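You operate a simulated robot arm through the tools that you are given. There is no shell and no other tool.

Carry out the task below with a simulated two-armed robot. There is one attempt and no reset: what you move stays moved.

JOB
Drain the tall tank, then empty the jug of clear water into it.
Fine: shut the tank's green valve first and open it last; drain into the blue tub, shut the drain, put the jug back, shut the lid, spill nothing. Set down upright: jug.
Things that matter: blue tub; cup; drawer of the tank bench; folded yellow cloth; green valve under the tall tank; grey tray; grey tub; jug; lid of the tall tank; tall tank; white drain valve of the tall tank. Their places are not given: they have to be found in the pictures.

Only the result counts: the job must be done as asked and must still hold three seconds after the hand-in. Knocking over, shifting, dropping, spilling or breaking anything else fails it. A push-on lid holds only when it is set on centred and level and pressed home; a screw cap is set on level and turned clockwise until tight.

ROBOT AND FRAMES
Two 7-joint arms with two-finger parallel grippers on one trunk that stands fixed in place. Base frame: the origin is at the foot of the trunk, x ahead of it, y to its left, z up. Lengths are in cm, angles in rad, forces in N, time in s.
The left shoulder is at [6, 18.9, 130.3], the right one opposite. Each reaches about 79.4 cm from its shoulder. Payload 3.43 kg a hand.
The TCP of each hand is the grasp point between the finger pads, 3 cm short of the fingertips. In the tool frame z runs along the fingers and y along their closing line. The gripper opens to 9.4 cm. The fingers are 2.8 cm wide and 1 cm thick; the gripper's body (5 by 9.6 cm) begins 5.5 cm behind the TCP.
Orientation is that of the tool frame in the base frame, as a unit quaternion [x, y, z, w]. With the fingers straight down and closing along the base's y, the tool's x points along the base's -x, its y along +y and its z along -z.

CONTROLS
- The arms move only by the tool servo_tool. It takes "left_moves", "right_moves" or both (then of equal length, played together; a hand with none holds still); each is a list of rows, each a list of 6 numbers: the shift along the base's x, y, z in mm, then the turn, a rotation vector about the base's x, y, z in rad. In form: [[x, y, z, rx, ry, rz], ...]. A call has 1 to 20 rows; each row is the pose to reach, as a shift and turn from the pose commanded when the call began. "left_grip" and "right_grip" are, for a hand that has rows, the opening in per cent of the stroke, from 0 (shut) to 100 (fully open), set as the call begins (left out, the last holds). Rows are played at 5 a second. More than 5 cm and 0.15 rad between two rows, or a gripper value outside its range, and nothing of the call is played. A pose out of reach is approached as far as the arm can. The call stops where the force on the tool passes 60 N (or 10 N more than at its start, if that is more) or the arm is blocked; 0.2 s more then pass. Each finger travels about 15.3 cm/s and halts on what it meets, pressing with about 27 N; the grip force reading is that of the motor and also rises with nothing between the fingers. The clock runs only during rows and for 0.2 s after the last one: add rows that repeat a pose to give the fingers time. The reply holds the time, the measured pose of the TCP, the force on the tool along the base axes, the opening and the grip force, in the units named above and with some noise, with the torque about the TCP (base axes, N m) and any sound that the robot's microphone picked up.
- Cameras (640 x 400 px; columns grow to the right, rows downward): "scene" is now at [0.66, 1.61, 183.27]; the picture's right is [0.17, -0.99, 0.00], its down [-0.81, -0.14, -0.58] and it looks along [0.57, 0.10, -0.82] (base axes); focal length 317 px, centre (320, 200). "left" rides on the left gripper at [7.6, -1.4, -10.3] in its tool frame; the picture's right is [0.18, 0.98, 0.00], its down [-0.75, 0.14, -0.64] and it looks along [-0.63, 0.12, 0.77] (tool axes); focal length 243 px, centre (320, 200). "right" rides on the right gripper at [7.6, 1.4, -10.3] in its tool frame; the picture's right is [-0.18, 0.98, 0.00], its down [-0.75, -0.14, -0.64] and it looks along [-0.63, -0.12, 0.77] (tool axes); focal length 243 px, centre (320, 200).
- grab_frame(camera): a new picture of that camera. No time passes.
- raise_lower(by): slides the trunk up (or, below 0, down) by that many cm; the arms and the scene camera ride with it, the base frame stays. It gives what a move gives, with no picture.
- aim_head(pan, tilt): turns the head with the scene camera to pan (to the left, within 1.501 rad either way) and tilt (down, from -0.506 to 1.204), counted from straight ahead of the robot. It gives what a move gives.
- measure_at(camera, pixels): for up to 12 pixels [column, row] of the newest picture of that camera ("zoom" is the newest enlarged one), the place [x, y, z] in the base frame of the surface seen there, good to about 0.2 cm, but the place of the scene camera against the robot may be out by one fixed shift of up to 2.5 cm in any direction. No time passes.
- inspect(camera, box): a new picture of the part [left, top, right, bottom] of that camera's present view, enlarged. No time passes.
- close_job(): hands the job in; it is judged then, once.

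Open the grippers and draw the arms clear of the work before you hand the job in, unless the task says otherwise.

The tools are called after "Emit:" as a command line: name --argument value ..., lists and objects as JSON in quotes. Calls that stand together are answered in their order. servo_tool: Moves the arms, as the interface text tells. Its arguments: {"type":"object","properties":{"left_moves":{"type":"array"},"left_grip":{"type":"number"},"right_moves":{"type":"array"},"right_grip":{"type":"number"}},"required":[]} The other tools are called the same way: raise_lower (by) moves the trunk up or down; aim_head (pan, tilt) turns the head that bears the scene camera; grab_frame (camera) takes a picture; measure_at (camera, pixels) gives the place of the surface under pixels of a picture; inspect (camera, box) takes an enlarged picture of a part of a camera's view; close_job () hands the job in.

At the start:

```text
time_s: 0.0
left_eef_pos: [36.9, 18.53, 137.52]
left_ee_rot: [0.0, 1.0, 0.0, 0.0]
left_force: [-0.2, -1.0, 0.0]
left_wrist_torque: [0.03, -0.02, 0.0]
left_width: 9.42
left_grip_force: 0.0
right_eef_pos: [31.58, -15.04, 137.41]
right_ee_rot: [0.0, 1.0, 0.0, 0.0]
right_force: [0.6, 0.3, -0.3]
right_wrist_torque: [0.02, 0.0, 0.01]
right_width: 9.4
right_grip_force: 0.0
trunk travel left (down, up): [-97.6, 1.4]
head pan, tilt (commanded): [0.168, 0.956]
```

scene: 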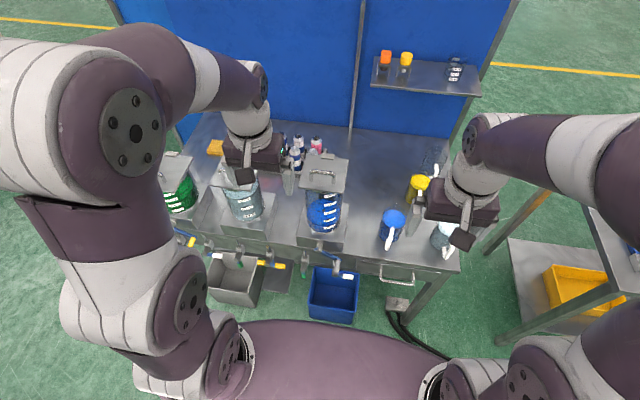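
right: 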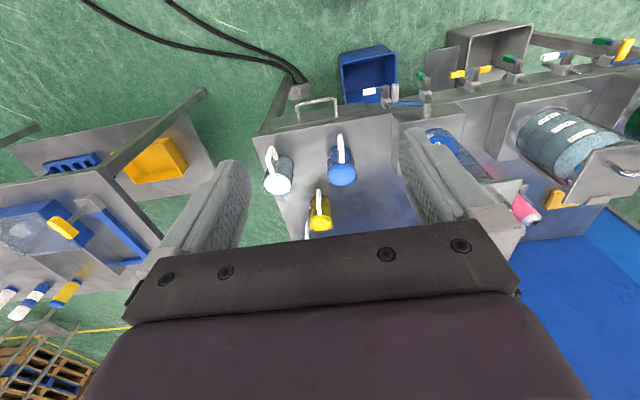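
left: 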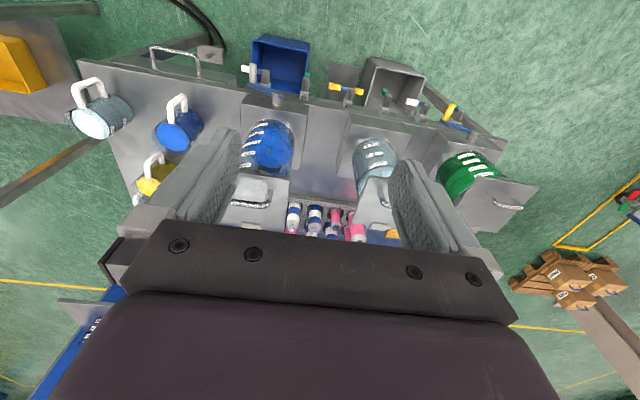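

The scene shows three tanks on a bench (green at left ~(180,190), clear-ish at (245,200), blue at (325,205)) and jugs at the right. I'll take enlarged views to identify everything.

Emit:
inspect --camera "scene" --box '[140, 120, 300, 220]'

Emit:
inspect --camera "scene" --box '[270, 130, 470, 255]'

Emit:
inspect --camera "scene" --box '[160, 210, 400, 360]'

Emit:
inspect --camera "left" --box '[220, 30, 540, 230]'

Emit:
inspect --camera "right" --box '[240, 30, 560, 230]'

```text
4.00 times, centred on (220, 170) of scene
```

zoom: 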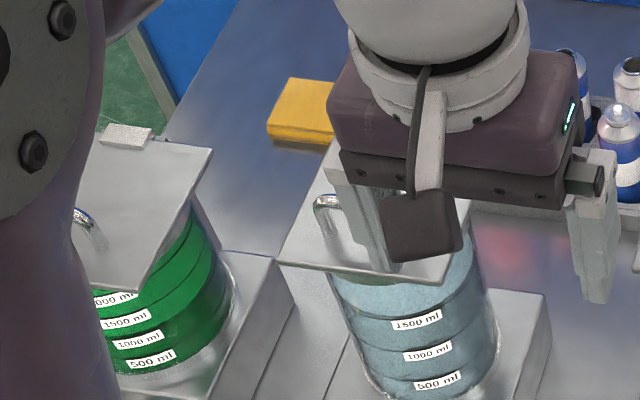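

```text
3.20 times, centred on (370, 192) of scene
```

zoom: 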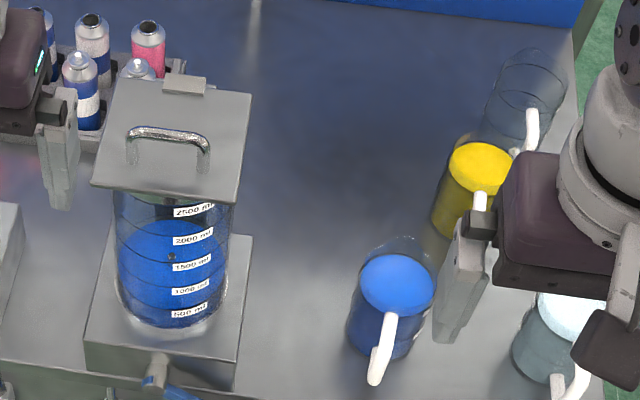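

```text
2.67 times, centred on (280, 285) of scene
```

zoom: 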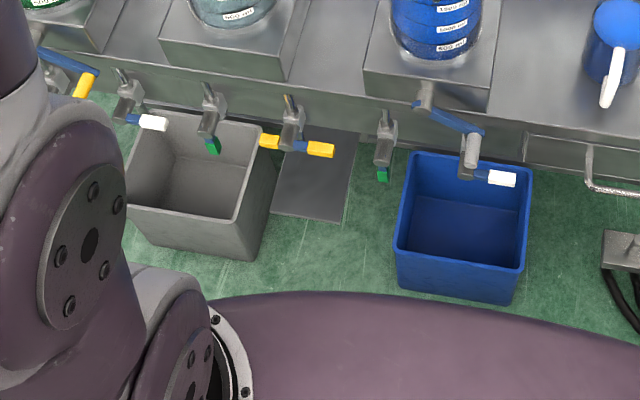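

```text
2.00 times, centred on (380, 130) of left
```

zoom: 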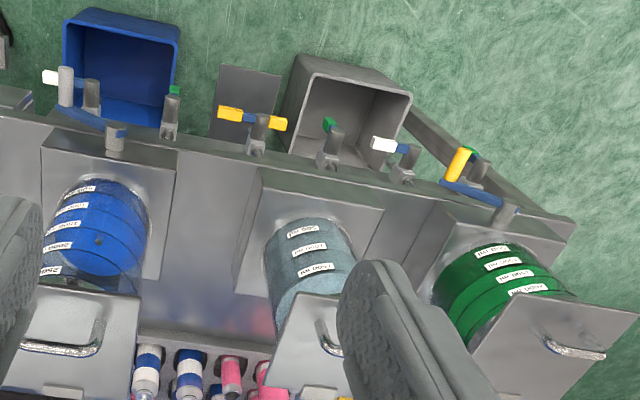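

```text
2.00 times, centred on (400, 130) of right
```

zoom: 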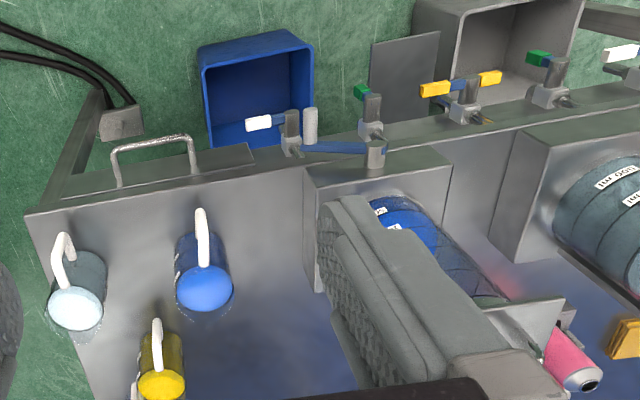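

I'll measure the main places in the scene to learn the layout and heights.

Emit:
grab_frame --camera "scene"

Emit:
measure_at --camera "scene" --pixels '[[178, 195], [245, 210], [325, 215], [320, 170], [392, 220], [418, 183], [445, 240], [330, 290], [235, 285], [350, 275], [300, 265], [380, 160]]'

Emit:
measure_at --camera "scene" --pixels '[[215, 148], [325, 245], [250, 235], [190, 240], [265, 270], [304, 258], [239, 255], [207, 258], [395, 275], [180, 210], [300, 140], [420, 80]]'

```text
taken
```

scene: 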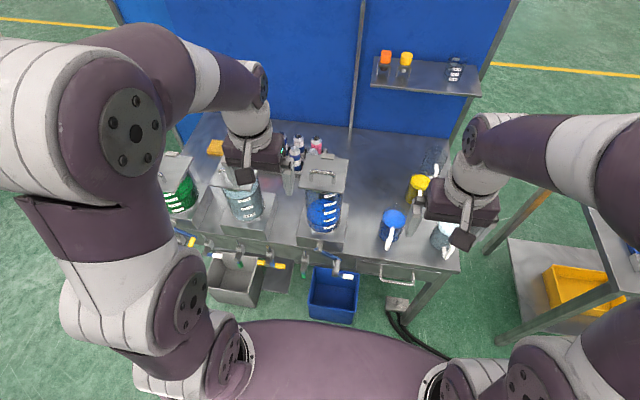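

```text
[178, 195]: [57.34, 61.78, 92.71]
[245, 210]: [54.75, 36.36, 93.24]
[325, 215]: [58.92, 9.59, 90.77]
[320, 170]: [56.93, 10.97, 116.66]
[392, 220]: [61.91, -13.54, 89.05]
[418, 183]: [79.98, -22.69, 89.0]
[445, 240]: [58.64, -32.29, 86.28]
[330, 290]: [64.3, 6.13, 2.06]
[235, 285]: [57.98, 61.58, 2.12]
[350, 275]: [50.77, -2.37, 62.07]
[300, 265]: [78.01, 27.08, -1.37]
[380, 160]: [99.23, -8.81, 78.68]
```

```text
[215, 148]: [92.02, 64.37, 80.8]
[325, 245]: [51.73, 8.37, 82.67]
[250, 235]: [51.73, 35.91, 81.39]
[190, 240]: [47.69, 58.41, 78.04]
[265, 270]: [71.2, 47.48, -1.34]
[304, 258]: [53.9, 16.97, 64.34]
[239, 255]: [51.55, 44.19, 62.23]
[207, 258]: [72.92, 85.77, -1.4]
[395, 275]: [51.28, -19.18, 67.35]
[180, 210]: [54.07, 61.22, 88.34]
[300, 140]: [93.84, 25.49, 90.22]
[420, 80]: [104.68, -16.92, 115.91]
```

The right-most tank at (325,200) has the highest lid and 2500 ml scale, with the blue tub below. I'll measure the same points from the wrist cameras to calibrate the scene camera's shift.

Emit:
measure_at --camera "right" --pixels '[[277, 185], [340, 177], [320, 220], [340, 145], [272, 155], [369, 90], [425, 105], [386, 95], [430, 78], [318, 200], [418, 78], [400, 103]]'

Emit:
measure_at --camera "left" --pixels '[[272, 145], [375, 160], [465, 170], [251, 204], [378, 205], [505, 206], [280, 100], [310, 100], [247, 70], [305, 76], [345, 90], [410, 102]]'

Emit:
inspect --camera "left" --box '[230, 50, 390, 150]'

Emit:
inspect --camera "left" --box '[320, 60, 480, 160]'

Emit:
inspect --camera "right" --box '[340, 60, 500, 160]'

```text
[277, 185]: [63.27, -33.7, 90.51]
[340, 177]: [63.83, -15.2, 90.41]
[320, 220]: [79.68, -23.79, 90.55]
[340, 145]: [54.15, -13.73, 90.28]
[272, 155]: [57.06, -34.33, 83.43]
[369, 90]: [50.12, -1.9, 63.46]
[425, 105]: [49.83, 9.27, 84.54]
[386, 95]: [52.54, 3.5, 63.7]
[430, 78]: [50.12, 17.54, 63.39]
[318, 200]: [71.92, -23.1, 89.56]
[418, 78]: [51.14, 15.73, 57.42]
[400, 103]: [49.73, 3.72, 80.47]
```

```text
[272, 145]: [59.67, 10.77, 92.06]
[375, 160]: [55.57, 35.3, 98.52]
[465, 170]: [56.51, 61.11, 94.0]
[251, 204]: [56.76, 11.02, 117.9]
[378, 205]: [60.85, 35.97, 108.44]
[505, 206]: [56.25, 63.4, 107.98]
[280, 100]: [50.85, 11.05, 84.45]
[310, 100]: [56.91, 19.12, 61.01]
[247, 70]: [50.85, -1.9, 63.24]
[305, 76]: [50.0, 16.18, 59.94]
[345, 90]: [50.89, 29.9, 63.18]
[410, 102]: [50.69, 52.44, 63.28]
```

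```text
4.00 times, centred on (310, 100) of left
```

zoom: 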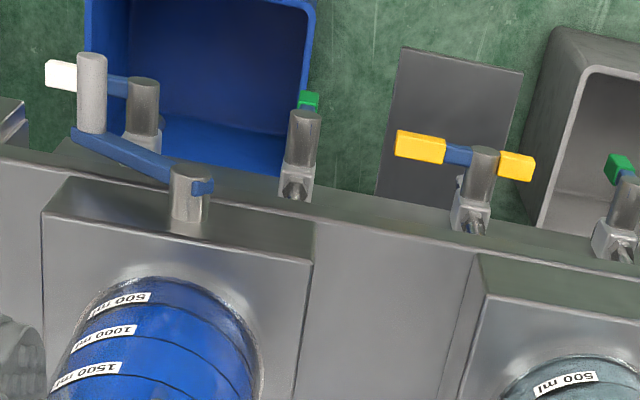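

```text
4.00 times, centred on (400, 110) of left
```

zoom: 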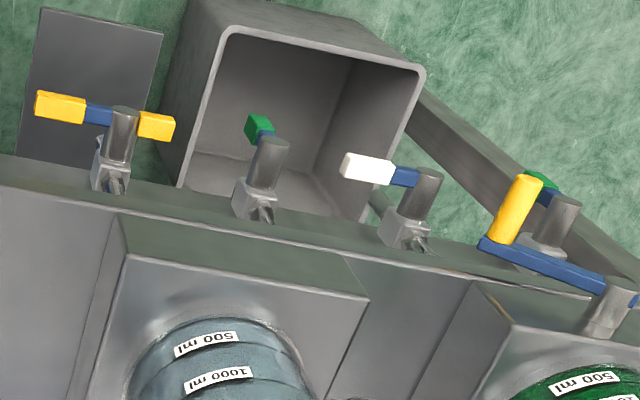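

```text
4.00 times, centred on (420, 110) of right
```

zoom: 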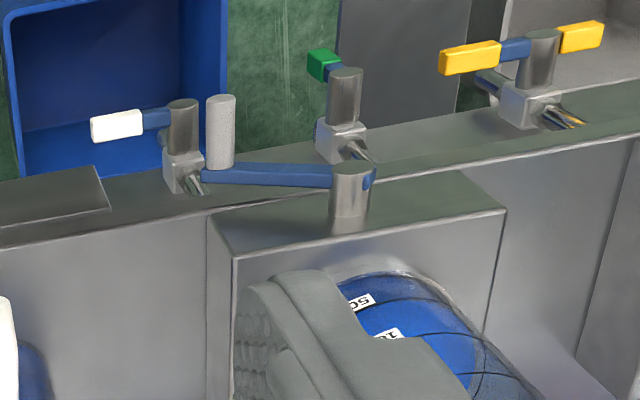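

Lid of tall tank at about (57, 11, 117), valves near z≈63 at the bench front (x≈50). I'll lower the trunk by 25 cm for better reach and views; both hands are ahead of the bench edge, so clear.

Emit:
raise_lower --by -25

Emit:
grab_frame --camera "scene"

Emit:
grab_frame --camera "right"

Emit:
grab_frame --camera "left"

```text
time_s: 2.6
left_eef_pos: [36.91, 18.4, 112.4]
left_ee_rot: [0.0, 1.0, 0.0, 0.0]
left_force: [-0.4, 0.4, 0.4]
left_wrist_torque: [-0.03, 0.01, -0.02]
left_width: 9.41
left_grip_force: 0.1
right_eef_pos: [31.53, -14.94, 112.52]
right_ee_rot: [-0.001, 1.0, 0.0, -0.001]
right_force: [0.1, 0.6, -0.2]
right_wrist_torque: [0.02, 0.01, -0.03]
right_width: 9.38
right_grip_force: 0.1
trunk travel left (down, up): [-72.6, 26.4]
head pan, tilt (commanded): [0.168, 0.956]
```

```text
taken
```

scene: 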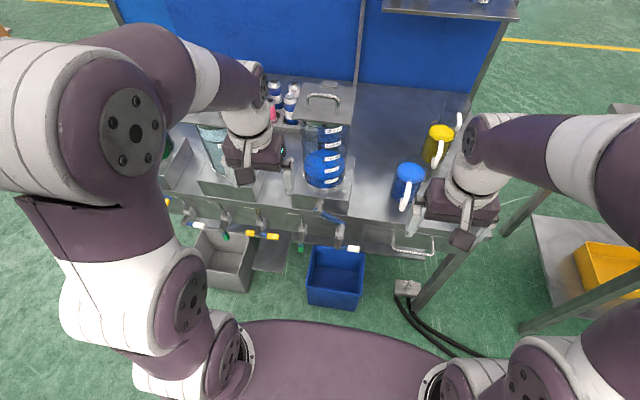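

```text
taken
```

right: 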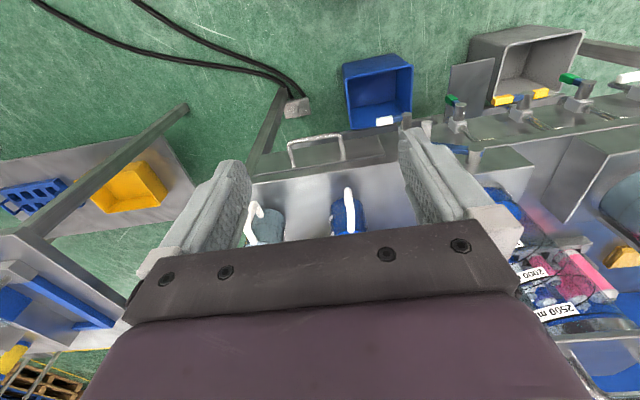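

```text
taken
```

left: 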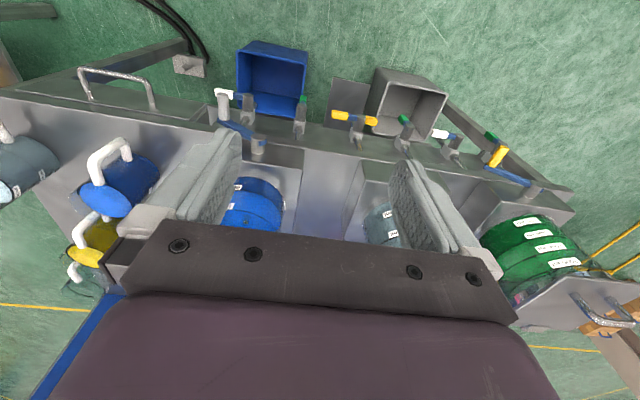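

Now closer views of the valves from the scene camera.

Emit:
inspect --camera "scene" --box '[280, 180, 376, 260]'

Emit:
inspect --camera "scene" --box '[150, 180, 290, 270]'

Emit:
inspect --camera "left" --box '[200, 60, 360, 160]'

Emit:
inspect --camera "scene" --box '[280, 70, 380, 200]'

```text
5.00 times, centred on (328, 220) of scene
```

zoom: 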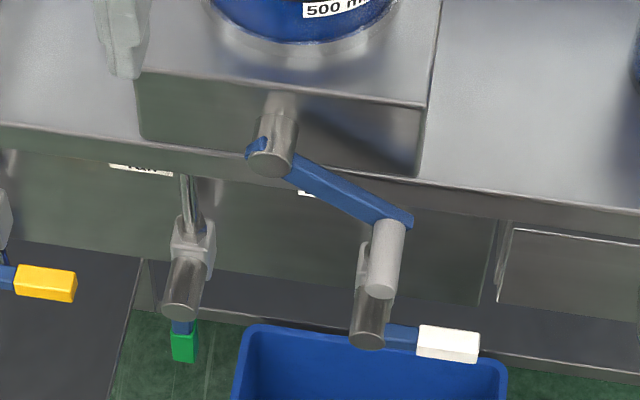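

```text
4.44 times, centred on (220, 225) of scene
```

zoom: 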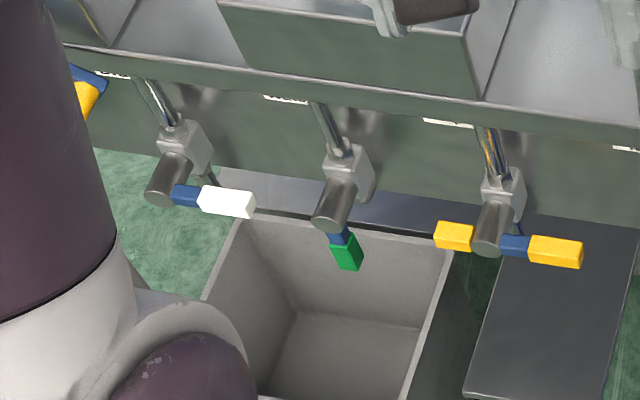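

```text
4.00 times, centred on (280, 110) of left
```

zoom: 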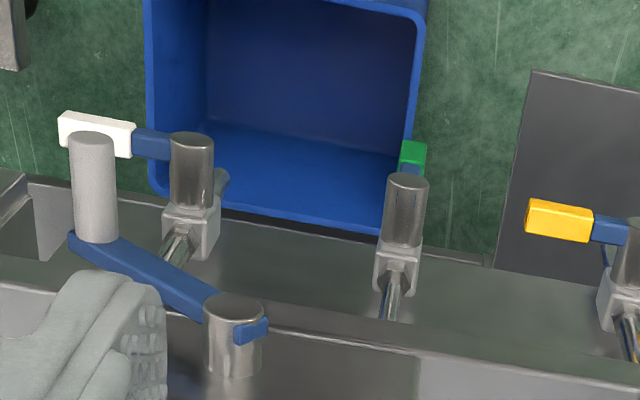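

```text
3.08 times, centred on (330, 135) of scene
```

zoom: 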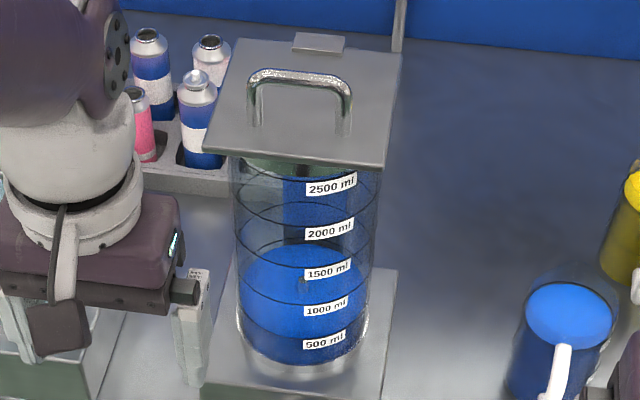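

I'll enlarge the left camera's valve region again and measure directly on it.

Emit:
inspect --camera "left" --box '[200, 60, 360, 160]'

Emit:
measure_at --camera "zoom" --pixels '[[413, 152], [405, 182], [404, 225], [398, 260], [392, 300], [80, 130], [125, 137], [150, 143], [190, 142], [190, 180], [190, 230], [178, 250]]'

Emit:
measure_at --camera "zoom" --pixels '[[92, 140], [95, 190], [95, 235], [90, 245], [150, 270], [200, 305], [235, 305], [235, 350], [280, 120], [155, 30], [400, 225], [300, 270]]'

Emit:
measure_at --camera "left" --pixels '[[240, 50], [307, 60], [303, 110], [240, 92], [270, 85], [270, 110], [340, 90], [375, 70], [445, 95], [430, 140], [118, 80], [60, 120]]'

```text
4.00 times, centred on (280, 110) of left
```

zoom: 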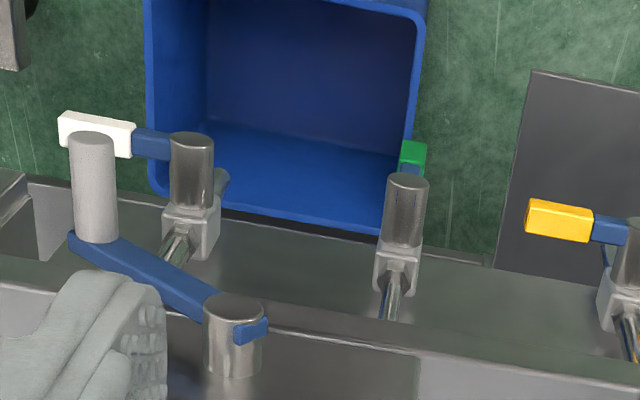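

```text
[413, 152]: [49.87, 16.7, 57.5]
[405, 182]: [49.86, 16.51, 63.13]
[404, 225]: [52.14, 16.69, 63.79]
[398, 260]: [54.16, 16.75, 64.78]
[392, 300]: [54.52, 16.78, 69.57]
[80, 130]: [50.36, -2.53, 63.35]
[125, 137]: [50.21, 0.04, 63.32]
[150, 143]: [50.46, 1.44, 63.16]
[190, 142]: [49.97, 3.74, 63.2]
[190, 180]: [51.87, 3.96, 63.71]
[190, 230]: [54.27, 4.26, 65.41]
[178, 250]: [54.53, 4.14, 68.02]
```

```text
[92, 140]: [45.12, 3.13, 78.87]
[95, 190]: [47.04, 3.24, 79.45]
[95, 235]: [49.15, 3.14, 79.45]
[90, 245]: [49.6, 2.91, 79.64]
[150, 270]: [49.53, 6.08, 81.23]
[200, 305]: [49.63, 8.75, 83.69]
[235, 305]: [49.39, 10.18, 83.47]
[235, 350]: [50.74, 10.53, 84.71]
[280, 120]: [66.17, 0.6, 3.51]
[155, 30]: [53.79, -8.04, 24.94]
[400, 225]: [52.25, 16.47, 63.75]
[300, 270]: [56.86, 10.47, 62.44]
```

```text
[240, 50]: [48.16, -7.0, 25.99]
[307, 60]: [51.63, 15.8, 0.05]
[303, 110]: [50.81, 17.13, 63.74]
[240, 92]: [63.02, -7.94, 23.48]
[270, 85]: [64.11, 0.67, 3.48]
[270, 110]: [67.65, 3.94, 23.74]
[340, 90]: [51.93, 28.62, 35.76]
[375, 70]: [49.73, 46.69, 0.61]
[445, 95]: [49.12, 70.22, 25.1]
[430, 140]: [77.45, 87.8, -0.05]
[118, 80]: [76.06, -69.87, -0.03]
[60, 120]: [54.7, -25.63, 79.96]
```

The green valve's stem is at about (50, 16.7, 63) with lever hanging down; the white one at (50, 3.9, 63) with lever pointing to −y. I'll check the robot base's height and look for the labels and the jugs before moving.

Emit:
measure_at --camera "scene" --pixels '[[320, 330], [320, 370], [230, 350], [420, 370], [322, 100], [352, 130], [302, 165], [408, 172], [300, 238], [302, 250], [352, 249], [322, 218]]'

Emit:
inspect --camera "scene" --box '[380, 80, 500, 220]'

Emit:
inspect --camera "right" --box '[230, 120, 390, 240]'

```text
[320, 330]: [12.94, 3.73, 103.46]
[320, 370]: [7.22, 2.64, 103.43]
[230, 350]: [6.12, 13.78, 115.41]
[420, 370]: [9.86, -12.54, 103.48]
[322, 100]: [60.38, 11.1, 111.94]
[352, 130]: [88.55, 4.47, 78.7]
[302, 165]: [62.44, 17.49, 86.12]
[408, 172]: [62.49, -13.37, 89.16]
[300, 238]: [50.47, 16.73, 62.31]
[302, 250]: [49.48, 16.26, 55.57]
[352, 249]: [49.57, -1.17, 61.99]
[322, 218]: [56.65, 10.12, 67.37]
```

```text
2.86 times, centred on (440, 150) of scene
```

zoom: 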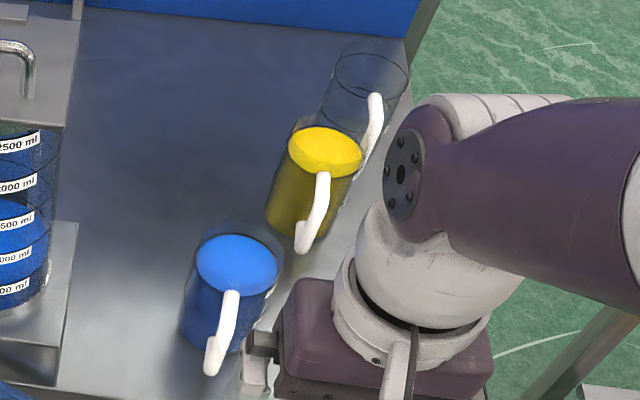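

```text
3.33 times, centred on (310, 180) of right
```

zoom: 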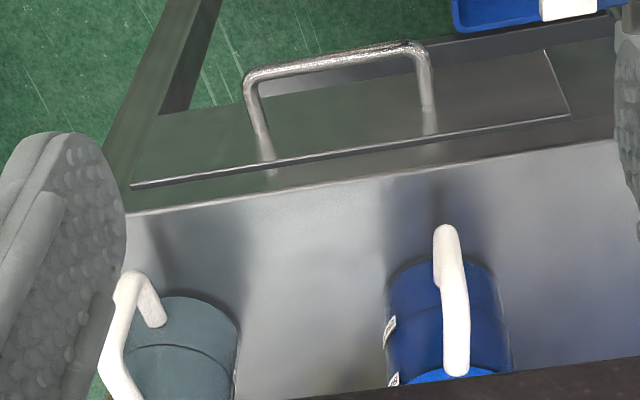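

The jugs: clear-water jug sits right-front near the right hand, blue and yellow jugs beside it. I'll now turn the left hand to point forward while lowering it in front of the bench, watching that it stays clear of the bench edge (x≈49).

Emit:
servo_tool --left_moves '[[0, 3, -20, 0, -0.131, 0], [0, 6, -40, 0, -0.262, 0], [0, 9, -60, 0, -0.393, 0], [0, 12, -80, 0, -0.524, 0], [0, 15, -100, 0, -0.655, 0], [0, 18, -120, 0, -0.785, 0], [0, 21, -140, 0, -0.916, 0], [0, 24, -160, 0, -1.047, 0], [0, 27, -180, 0, -1.178, 0], [0, 30, -200, 0, -1.309, 0], [0, 33, -220, 0, -1.44, 0], [0, 36, -240, 0, -1.571, 0]]' --left_grip 0

Emit:
grab_frame --camera "scene"

Emit:
grab_frame --camera "left"

```text
time_s: 5.2
left_eef_pos: [36.6, 22.26, 88.41]
left_ee_rot: [-0.001, 0.709, -0.001, 0.705]
left_force: [-0.3, 0.9, -0.5]
left_wrist_torque: [-0.02, 0.02, -0.01]
left_width: 0.01
left_grip_force: 26.9
left hand out of reach, approached as far as the arm can: row 4, 5
right_eef_pos: [31.55, -14.98, 112.46]
right_ee_rot: [0.0, 1.0, -0.001, 0.0]
right_force: [0.1, -0.3, 0.3]
right_wrist_torque: [-0.04, 0.04, -0.03]
right_width: 9.39
right_grip_force: 0.1
trunk travel left (down, up): [-72.6, 26.4]
head pan, tilt (commanded): [0.168, 0.956]
```

```text
taken
```

scene: 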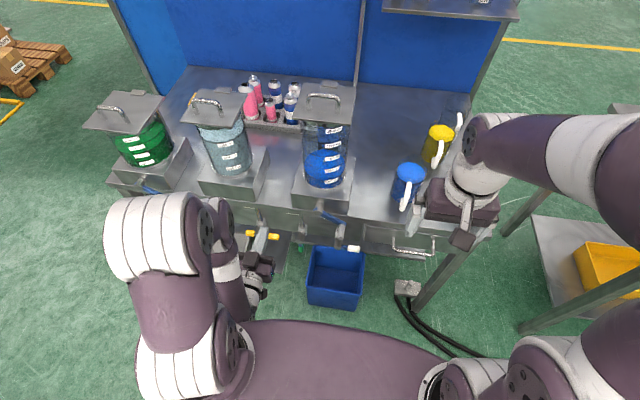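

```text
taken
```

left: 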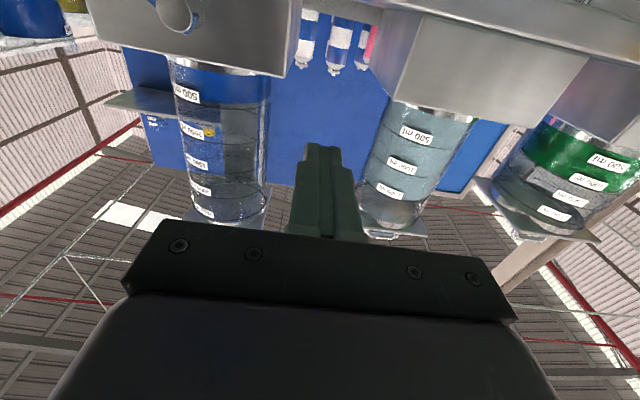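

The left hand points forward now; all three tanks are visible and the blue one at (325,150) is clearly the tall one. I'll lower the left hand to valve height and look with its camera.

Emit:
servo_tool --left_moves '[[0, 0, -40, 0, 0, 0], [0, 0, -80, 0, 0, 0], [0, 0, -120, 0, 0, 0], [0, 0, -160, 0, 0, 0], [0, 0, -200, 0, 0, 0], [0, 0, -240, 0, 0, 0], [0, 0, -280, 0, 0, 0]]'

Emit:
grab_frame --camera "scene"

Emit:
grab_frame --camera "left"

```text
time_s: 6.8
left_eef_pos: [48.45, 25.37, 69.59]
left_ee_rot: [0.024, 0.628, 0.022, 0.777]
left_force: [0.8, -0.1, -0.1]
left_wrist_torque: [-0.03, 0.0, -0.03]
left_width: 0.01
left_grip_force: 27.0
right_eef_pos: [31.53, -14.89, 112.54]
right_ee_rot: [0.0, 1.0, 0.0, 0.0]
right_force: [-0.2, 0.8, -0.1]
right_wrist_torque: [0.01, 0.02, 0.02]
right_width: 9.39
right_grip_force: 0.0
trunk travel left (down, up): [-72.6, 26.4]
head pan, tilt (commanded): [0.168, 0.956]
stopped in row 7 (left hand): the arm was blocked; the commanded pose is now the measured one
```

```text
taken
```

scene: 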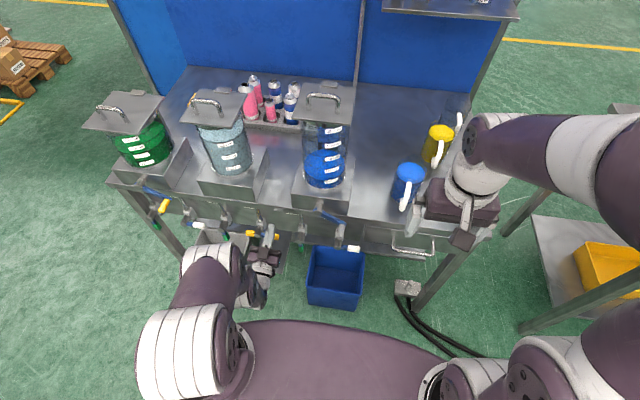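

```text
taken
```

left: 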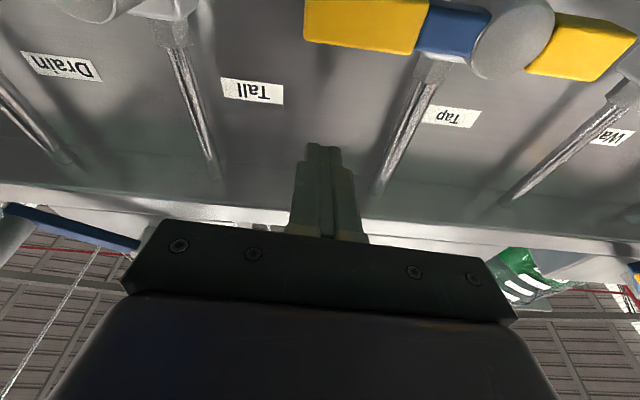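

The hand was blocked near (48, 25, 70), with the labels "Drain" and "Tall" readable on the left image above the white and green valves. I'll back the hand out toward −x and up, gently.

Emit:
servo_tool --left_moves '[[-20, 0, 5, 0, 0, 0], [-40, -2, 15, 0, 0.03, 0], [-60, -4, 30, 0, 0.06, 0], [-80, -6, 50, 0, 0.1, 0], [-100, -8, 70, 0, 0.14, 0], [-110, -10, 90, 0, 0.18, 0]]'

Emit:
grab_frame --camera "scene"

Emit:
inspect --camera "scene" --box '[140, 170, 380, 270]'

```text
time_s: 8.2
left_eef_pos: [37.23, 24.46, 78.52]
left_ee_rot: [0.025, 0.696, 0.02, 0.718]
left_force: [0.3, 0.1, -0.4]
left_wrist_torque: [-0.02, 0.0, 0.02]
left_width: 0.0
left_grip_force: 26.7
right_eef_pos: [31.52, -15.0, 112.45]
right_ee_rot: [-0.001, 1.0, 0.0, 0.0]
right_force: [-0.1, 0.0, -0.2]
right_wrist_torque: [0.01, 0.04, -0.02]
right_width: 9.4
right_grip_force: 0.0
trunk travel left (down, up): [-72.6, 26.4]
head pan, tilt (commanded): [0.168, 0.956]
```

```text
taken
```

scene: 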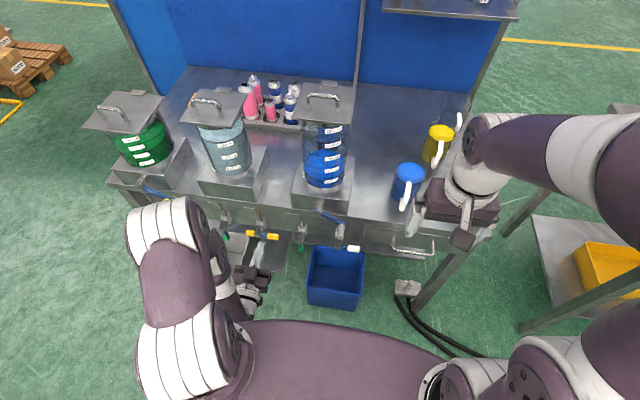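

```text
2.67 times, centred on (260, 220) of scene
```

zoom: 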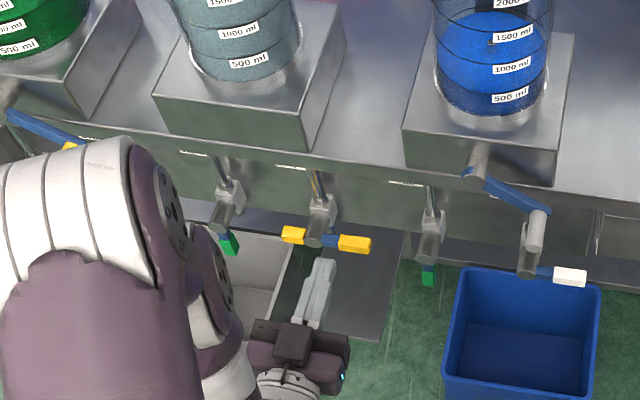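

No harm done: yellow lever and others look unchanged. Before lowering the trunk further I'll measure the grey tray and the tub rims to avoid hitting them.

Emit:
measure_at --camera "scene" --pixels '[[275, 265], [285, 240], [289, 240], [266, 268], [312, 250], [364, 253], [356, 309], [307, 286], [335, 305], [250, 240], [335, 248], [330, 250]]'

Emit:
measure_at --camera "zoom" --pixels '[[380, 250], [350, 320], [380, 335], [460, 272], [600, 290], [445, 380], [430, 273], [430, 255], [430, 222], [575, 276], [528, 262], [545, 272]]'

```text
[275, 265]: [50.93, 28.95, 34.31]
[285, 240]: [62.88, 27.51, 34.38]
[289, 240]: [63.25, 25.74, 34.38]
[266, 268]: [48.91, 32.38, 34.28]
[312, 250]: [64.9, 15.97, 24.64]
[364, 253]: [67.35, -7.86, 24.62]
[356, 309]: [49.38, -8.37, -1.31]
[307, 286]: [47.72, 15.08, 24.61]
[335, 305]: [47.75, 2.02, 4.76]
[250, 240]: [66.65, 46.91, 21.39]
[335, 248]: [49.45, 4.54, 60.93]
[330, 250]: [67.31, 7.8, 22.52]
```

```text
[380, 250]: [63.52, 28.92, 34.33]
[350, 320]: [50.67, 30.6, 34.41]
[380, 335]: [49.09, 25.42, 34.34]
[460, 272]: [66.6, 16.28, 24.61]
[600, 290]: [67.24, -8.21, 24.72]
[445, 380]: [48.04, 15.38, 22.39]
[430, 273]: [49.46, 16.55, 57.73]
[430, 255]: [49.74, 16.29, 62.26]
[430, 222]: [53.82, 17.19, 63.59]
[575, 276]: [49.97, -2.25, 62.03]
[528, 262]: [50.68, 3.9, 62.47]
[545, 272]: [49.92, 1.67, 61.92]
```

Calibration: scene z reads about 1.3 low. The tub covers x 48–67, y −8 to 16, and the drain outlet at (55, 4) is inside it. I'll lower the trunk by 25 cm more, hands staying ahead of the bench.

Emit:
raise_lower --by -20

Emit:
grab_frame --camera "scene"

Emit:
grab_frame --camera "left"

```text
time_s: 10.4
left_eef_pos: [37.26, 24.53, 58.41]
left_ee_rot: [0.025, 0.695, 0.019, 0.718]
left_force: [1.3, 0.2, -0.2]
left_wrist_torque: [-0.02, 0.0, 0.02]
left_width: 0.0
left_grip_force: 27.4
right_eef_pos: [31.65, -15.11, 92.44]
right_ee_rot: [0.0, 1.0, 0.0, 0.0]
right_force: [0.3, 0.1, -0.1]
right_wrist_torque: [-0.04, -0.01, 0.03]
right_width: 9.41
right_grip_force: 0.0
trunk travel left (down, up): [-52.6, 46.4]
head pan, tilt (commanded): [0.168, 0.956]
```

```text
taken
```

scene: 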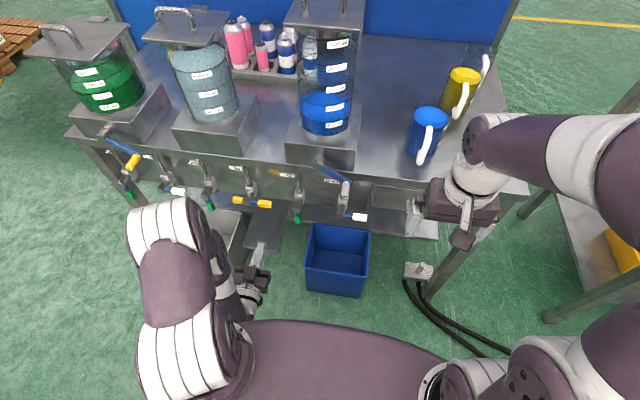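

```text
taken
```

left: 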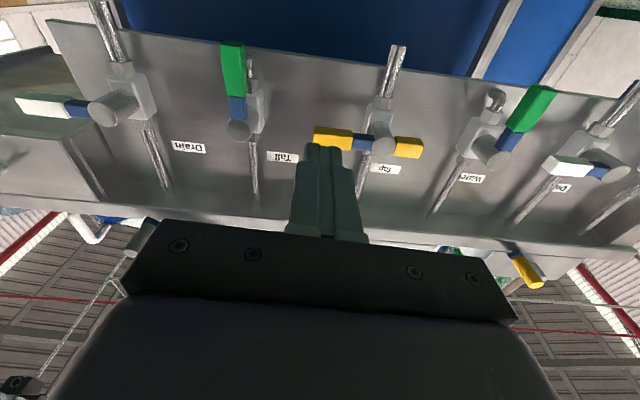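

Clear (upside-down) view of all valves from the left hand. I'll enlarge it and measure the green and white valve geometry accurately.

Emit:
inspect --camera "left" --box '[0, 0, 300, 190]'

Emit:
measure_at --camera "left" --pixels '[[225, 45], [242, 45], [227, 92], [245, 92], [237, 105], [238, 130], [258, 105], [237, 120], [250, 70], [235, 70], [253, 170], [263, 105]]'

Emit:
measure_at --camera "left" --pixels '[[20, 106], [60, 98], [60, 112], [75, 108], [110, 110], [105, 100], [125, 90], [112, 30], [100, 5], [148, 150], [330, 140], [405, 145]]'

```text
2.11 times, centred on (150, 95) of left
```

zoom: 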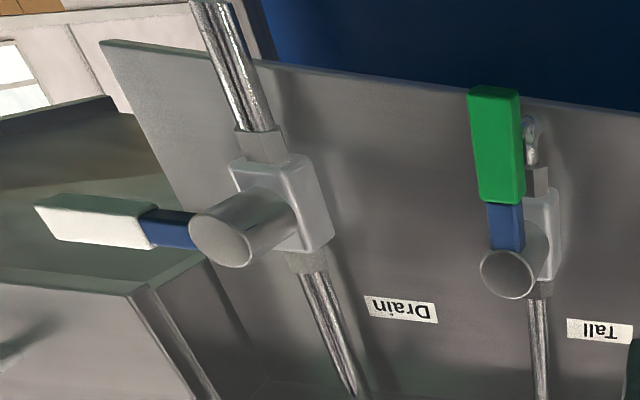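

```text
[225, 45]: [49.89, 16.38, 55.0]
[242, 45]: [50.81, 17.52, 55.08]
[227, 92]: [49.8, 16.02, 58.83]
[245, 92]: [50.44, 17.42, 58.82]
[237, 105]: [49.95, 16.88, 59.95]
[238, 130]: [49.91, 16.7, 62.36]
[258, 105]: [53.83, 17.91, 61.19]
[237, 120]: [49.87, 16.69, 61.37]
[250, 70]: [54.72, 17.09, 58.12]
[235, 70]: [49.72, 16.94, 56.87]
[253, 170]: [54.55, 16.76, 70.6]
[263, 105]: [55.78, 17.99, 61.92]
```

```text
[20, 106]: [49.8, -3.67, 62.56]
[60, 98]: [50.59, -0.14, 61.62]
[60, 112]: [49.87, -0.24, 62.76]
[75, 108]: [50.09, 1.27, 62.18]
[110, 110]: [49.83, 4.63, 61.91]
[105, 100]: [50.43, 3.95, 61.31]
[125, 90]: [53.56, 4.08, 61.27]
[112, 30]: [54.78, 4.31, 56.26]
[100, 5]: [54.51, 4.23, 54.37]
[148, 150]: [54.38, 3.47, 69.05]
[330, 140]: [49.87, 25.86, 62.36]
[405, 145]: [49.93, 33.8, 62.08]
```

Green stem axis at (y 16.7, z 62.4), lever spans x 49.8–51.3, z 54.5–61. I'll bring the closed left fingers to the +y side of the lever, at y≈19.6, z≈56.5, and forward to x≈48.5.

Emit:
servo_tool --left_moves '[[0, -25, -10, 0, 0, 0], [0, -49, -20, 0, 0, 0], [30, -49, -20, 0, 0, 0], [60, -49, -20, 0, 0, 0], [90, -49, -20, 0, 0, 0], [112, -49, -20, 0, 0, 0]]'

Emit:
grab_frame --camera "left"

Emit:
grab_frame --camera "scene"

```text
time_s: 11.8
left_eef_pos: [48.41, 19.6, 56.46]
left_ee_rot: [0.024, 0.695, 0.021, 0.718]
left_force: [0.4, -1.0, 0.1]
left_wrist_torque: [0.01, 0.01, 0.02]
left_width: 0.01
left_grip_force: 27.4
right_eef_pos: [31.55, -15.0, 92.5]
right_ee_rot: [0.0, 1.0, 0.0, 0.0]
right_force: [-0.3, 0.2, 0.3]
right_wrist_torque: [-0.01, -0.05, 0.0]
right_width: 9.39
right_grip_force: 0.1
trunk travel left (down, up): [-52.6, 46.4]
head pan, tilt (commanded): [0.168, 0.956]
```

```text
taken
```

left: 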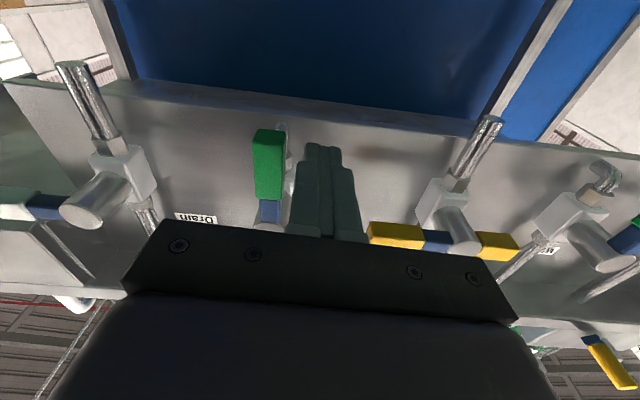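

```text
taken
```

scene: 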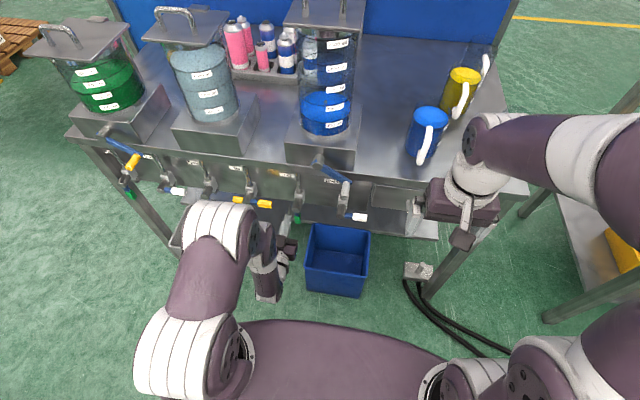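

Fingers are beside the green lever on its +y side. I'll push it along an arc toward −y, first halfway (45°), and check.

Emit:
servo_tool --left_moves '[[0, -11.5, 1.4, 0, 0, 0], [0, -23.9, -2.0, 0, 0, 0], [0, -37.9, -2.4, 0, 0, 0], [0, -52.7, 1.1, 0, 0, 0]]'

Emit:
grab_frame --camera "left"

```text
time_s: 12.8
left_eef_pos: [48.36, 14.2, 56.54]
left_ee_rot: [0.025, 0.696, 0.021, 0.718]
left_force: [0.1, 0.9, -0.6]
left_wrist_torque: [-0.01, 0.0, 0.03]
left_width: 0.01
left_grip_force: 27.2
right_eef_pos: [31.5, -15.04, 92.48]
right_ee_rot: [0.0, 1.0, 0.0, 0.0]
right_force: [0.0, -0.3, -0.8]
right_wrist_torque: [0.02, -0.01, 0.0]
right_width: 9.42
right_grip_force: 0.0
trunk travel left (down, up): [-52.6, 46.4]
head pan, tilt (commanded): [0.168, 0.956]
```

```text
taken
```

left: 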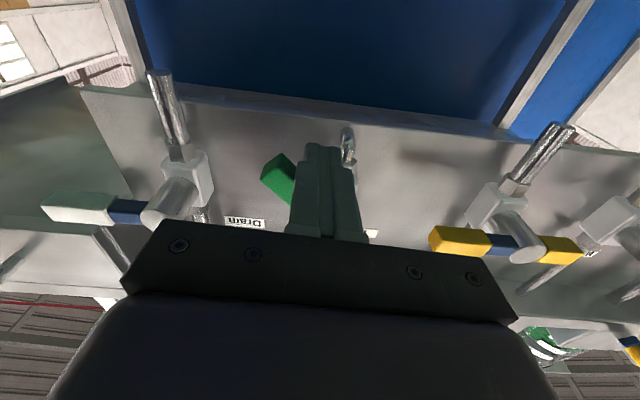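

The green lever is turning (now ~45°). I'll continue the arc to 90°.

Emit:
servo_tool --left_moves '[[0, -14.2, 8, 0, 0, 0], [0, -26.2, 20.5, 0, 0, 0], [0, -33, 33, 0, 0, 0], [0, -34, 38, 0, 0, 0], [0, -34, 41, 0, 0, 0]]'

Emit:
grab_frame --camera "left"

Emit:
inspect --camera "scene" --box '[240, 150, 400, 250]'

```text
time_s: 14.0
left_eef_pos: [48.34, 10.92, 60.02]
left_ee_rot: [0.026, 0.7, 0.02, 0.713]
left_force: [1.7, -2.2, -32.3]
left_wrist_torque: [0.0, 0.99, 0.2]
left_width: 0.0
left_grip_force: 27.2
right_eef_pos: [31.85, -14.95, 92.23]
right_ee_rot: [-0.001, 1.0, -0.001, -0.001]
right_force: [0.2, 0.3, 0.1]
right_wrist_torque: [-0.01, 0.0, 0.01]
right_width: 9.39
right_grip_force: 0.2
trunk travel left (down, up): [-52.6, 46.4]
head pan, tilt (commanded): [0.168, 0.956]
```

```text
taken
```

left: 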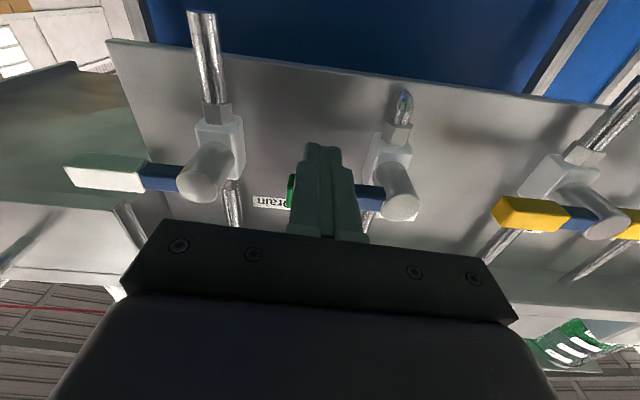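

```text
4.00 times, centred on (320, 200) of scene
```

zoom: 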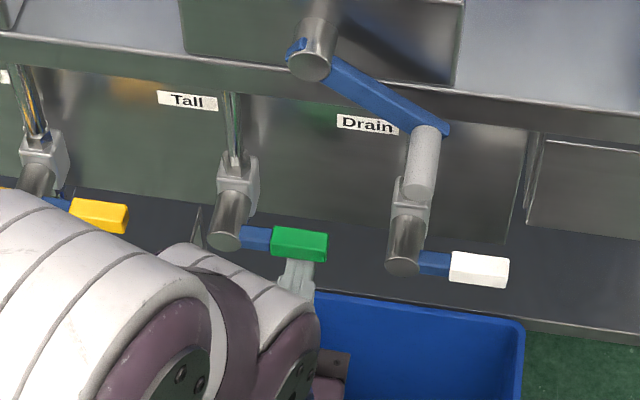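

Green lever is now horizontal (shut), stop reached at about 32 N. I'll back the left hand off downwards, retreat, then bring it above the white lever (y≈−2, z≈67).

Emit:
servo_tool --left_moves '[[0, 0, -15, 0, 0, 0], [-30, 0, -20, 0, 0, 0], [-65, 0, -20, 0, 0, 0], [-65, -40, 20, 0, 0, 0], [-65, -85, 63, 0, 0, 0], [-65, -129, 63, 0, 0, 0], [-65, -129, 63, 0, 0, 0]]'

Emit:
grab_frame --camera "left"

Emit:
grab_frame --camera "scene"

```text
refused: row 4 steps farther than a row can; nothing moved
```

```text
taken
```

left: 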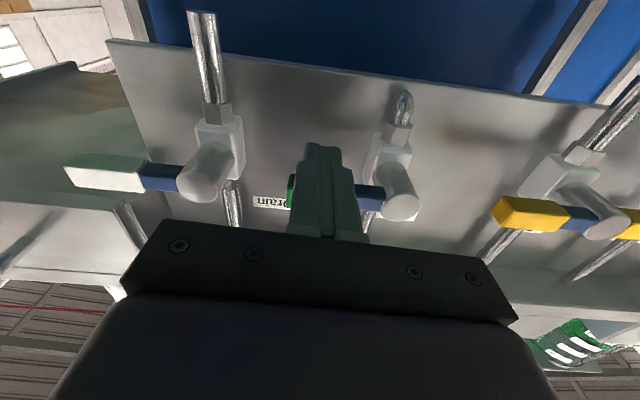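

```text
taken
```

scene: 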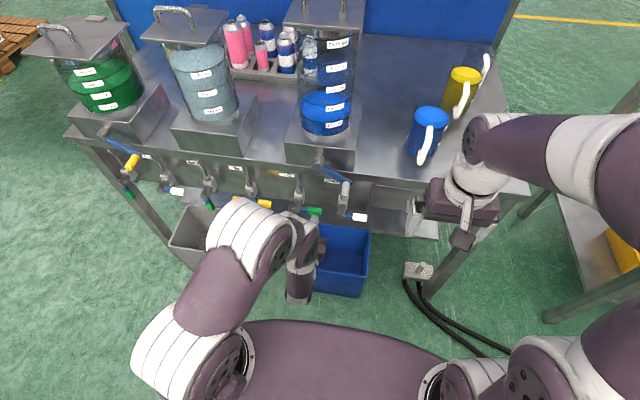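

The call was refused for too long a step; I repeat it with smaller steps.

Emit:
servo_tool --left_moves '[[0, 0, -15, 0, 0, 0], [-30, 0, -20, 0, 0, 0], [-65, 0, -20, 0, 0, 0], [-65, -30, 5, 0, 0, 0], [-65, -60, 35, 0, 0, 0], [-65, -90, 60, 0, 0, 0], [-65, -129, 63, 0, 0, 0], [-65, -129, 63, 0, 0, 0]]'

Emit:
grab_frame --camera "left"

Emit:
grab_frame --camera "scene"

```text
time_s: 15.8
left_eef_pos: [41.8, -1.99, 67.07]
left_ee_rot: [0.025, 0.695, 0.021, 0.718]
left_force: [0.1, -0.2, -0.3]
left_wrist_torque: [0.02, 0.02, -0.02]
left_width: 0.0
left_grip_force: 27.4
right_eef_pos: [31.56, -14.9, 92.55]
right_ee_rot: [0.0, 1.0, 0.0, 0.001]
right_force: [-0.3, -0.9, -0.2]
right_wrist_torque: [-0.02, -0.02, -0.01]
right_width: 9.38
right_grip_force: 0.0
trunk travel left (down, up): [-52.6, 46.4]
head pan, tilt (commanded): [0.168, 0.956]
```

```text
taken
```

left: 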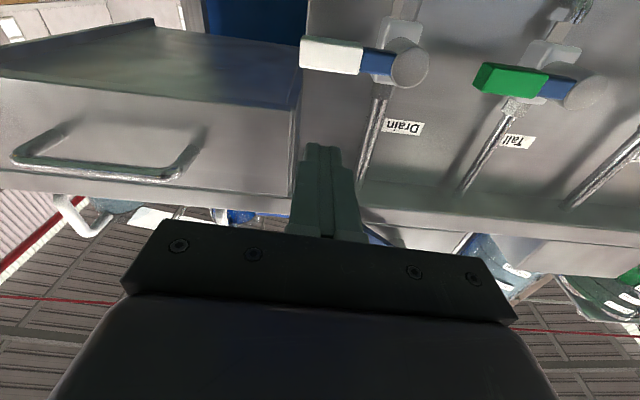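

```text
taken
```

scene: 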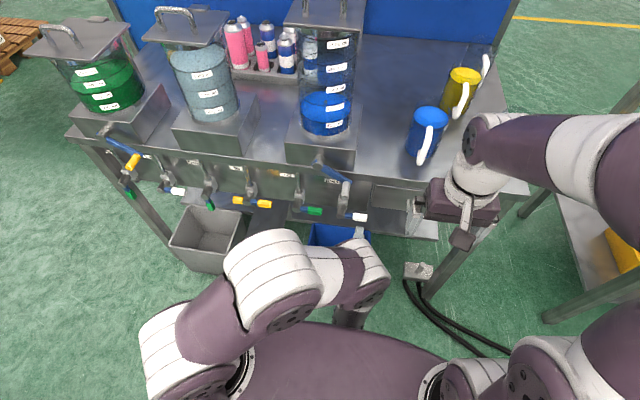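

The drawer box is close at the left of the image (edge near (300,90)). I'll measure it to make sure the hand clears it.

Emit:
measure_at --camera "left" --pixels '[[295, 100], [290, 150], [290, 185], [295, 75], [200, 110], [180, 160], [40, 160], [335, 62], [310, 55], [345, 72], [385, 130], [300, 30]]'

Emit:
inspect --camera "left" --box '[200, 0, 460, 160]'

```text
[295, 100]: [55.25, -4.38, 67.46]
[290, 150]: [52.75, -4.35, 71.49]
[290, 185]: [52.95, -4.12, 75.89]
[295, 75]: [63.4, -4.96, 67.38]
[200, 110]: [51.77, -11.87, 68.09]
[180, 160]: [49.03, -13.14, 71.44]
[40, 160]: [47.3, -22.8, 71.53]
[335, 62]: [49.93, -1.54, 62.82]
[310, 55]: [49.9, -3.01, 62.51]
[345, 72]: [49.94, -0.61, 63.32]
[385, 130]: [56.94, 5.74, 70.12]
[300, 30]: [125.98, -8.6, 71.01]
```

```text
2.46 times, centred on (330, 80) of left
```

zoom: 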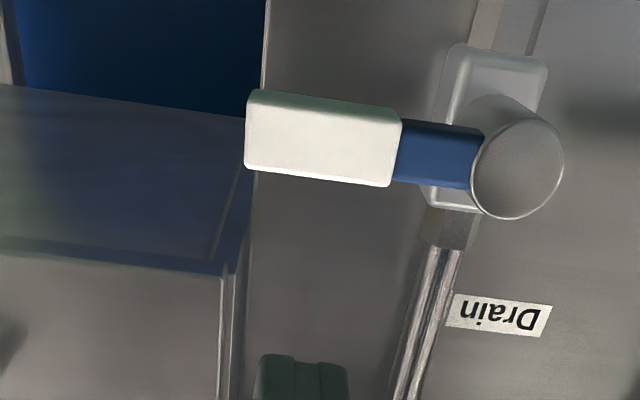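

The drawer front stands at x≈52.7, y<−4.1, above z 67.4, so tips at x 51.4 clear it. I'll move forward above the white lever and push it down through the arc to vertical (open).

Emit:
servo_tool --left_moves '[[30, 0, 0, 0, 0, 0], [65, 0, 0, 0, 0, 0], [65, 1, -22, 0, 0, 0], [65, -3.3, -37.9, 0, 0, 0], [65, -3.7, -53.4, 0, 0, 0], [65, 0.5, -69.4, 0, 0, 0], [65, 9.7, -84.3, 0, 0, 0], [65, 23.7, -96.3, 0, 0, 0], [65, 41.3, -103.7, 0, 0, 0], [65, 44.3, -103.7, 0, 0, 0]]'

Emit:
grab_frame --camera "left"

Emit:
grab_frame --camera "scene"

Emit:
inspect --camera "scene" --box '[280, 0, 400, 250]'

```text
time_s: 18.0
left_eef_pos: [48.4, 1.84, 56.74]
left_ee_rot: [0.03, 0.694, 0.016, 0.72]
left_force: [-10.9, -47.5, -1.3]
left_wrist_torque: [-0.61, 0.16, -0.55]
left_width: 0.0
left_grip_force: 27.3
right_eef_pos: [31.4, -15.41, 92.59]
right_ee_rot: [0.0, 1.0, 0.002, 0.0]
right_force: [0.4, 0.3, 0.1]
right_wrist_torque: [0.01, 0.03, 0.01]
right_width: 9.41
right_grip_force: 0.0
trunk travel left (down, up): [-52.6, 46.4]
head pan, tilt (commanded): [0.168, 0.956]
```

```text
taken
```

left: 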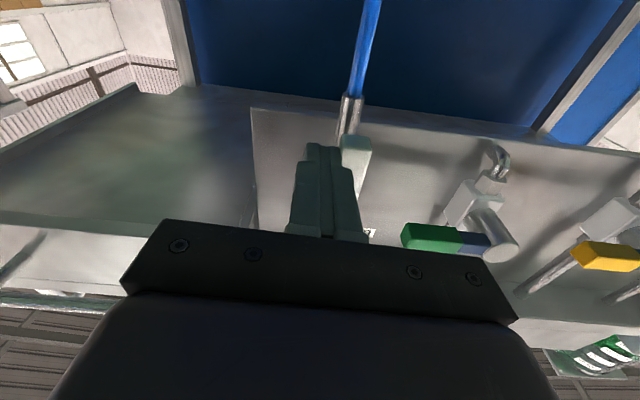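

```text
taken
```

scene: 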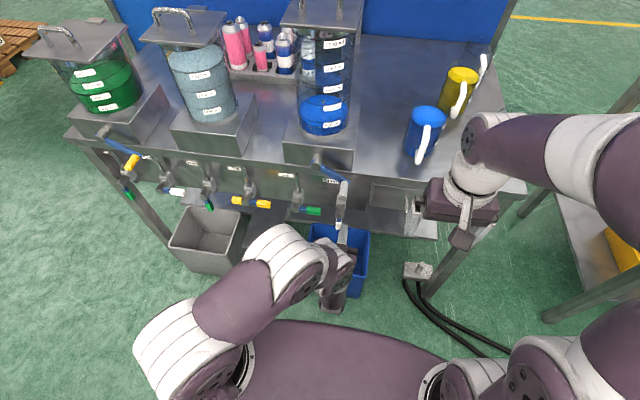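

```text
1.60 times, centred on (340, 125) of scene
```

zoom: 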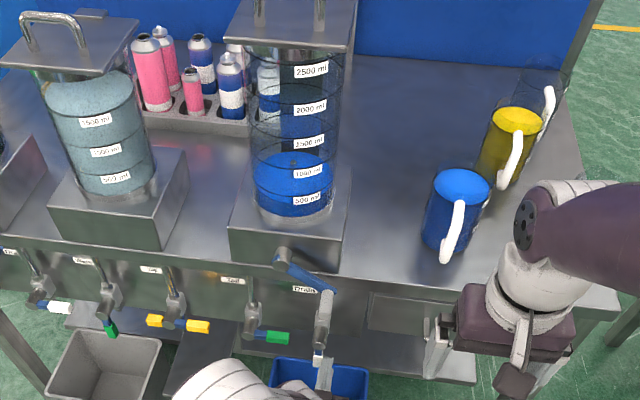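

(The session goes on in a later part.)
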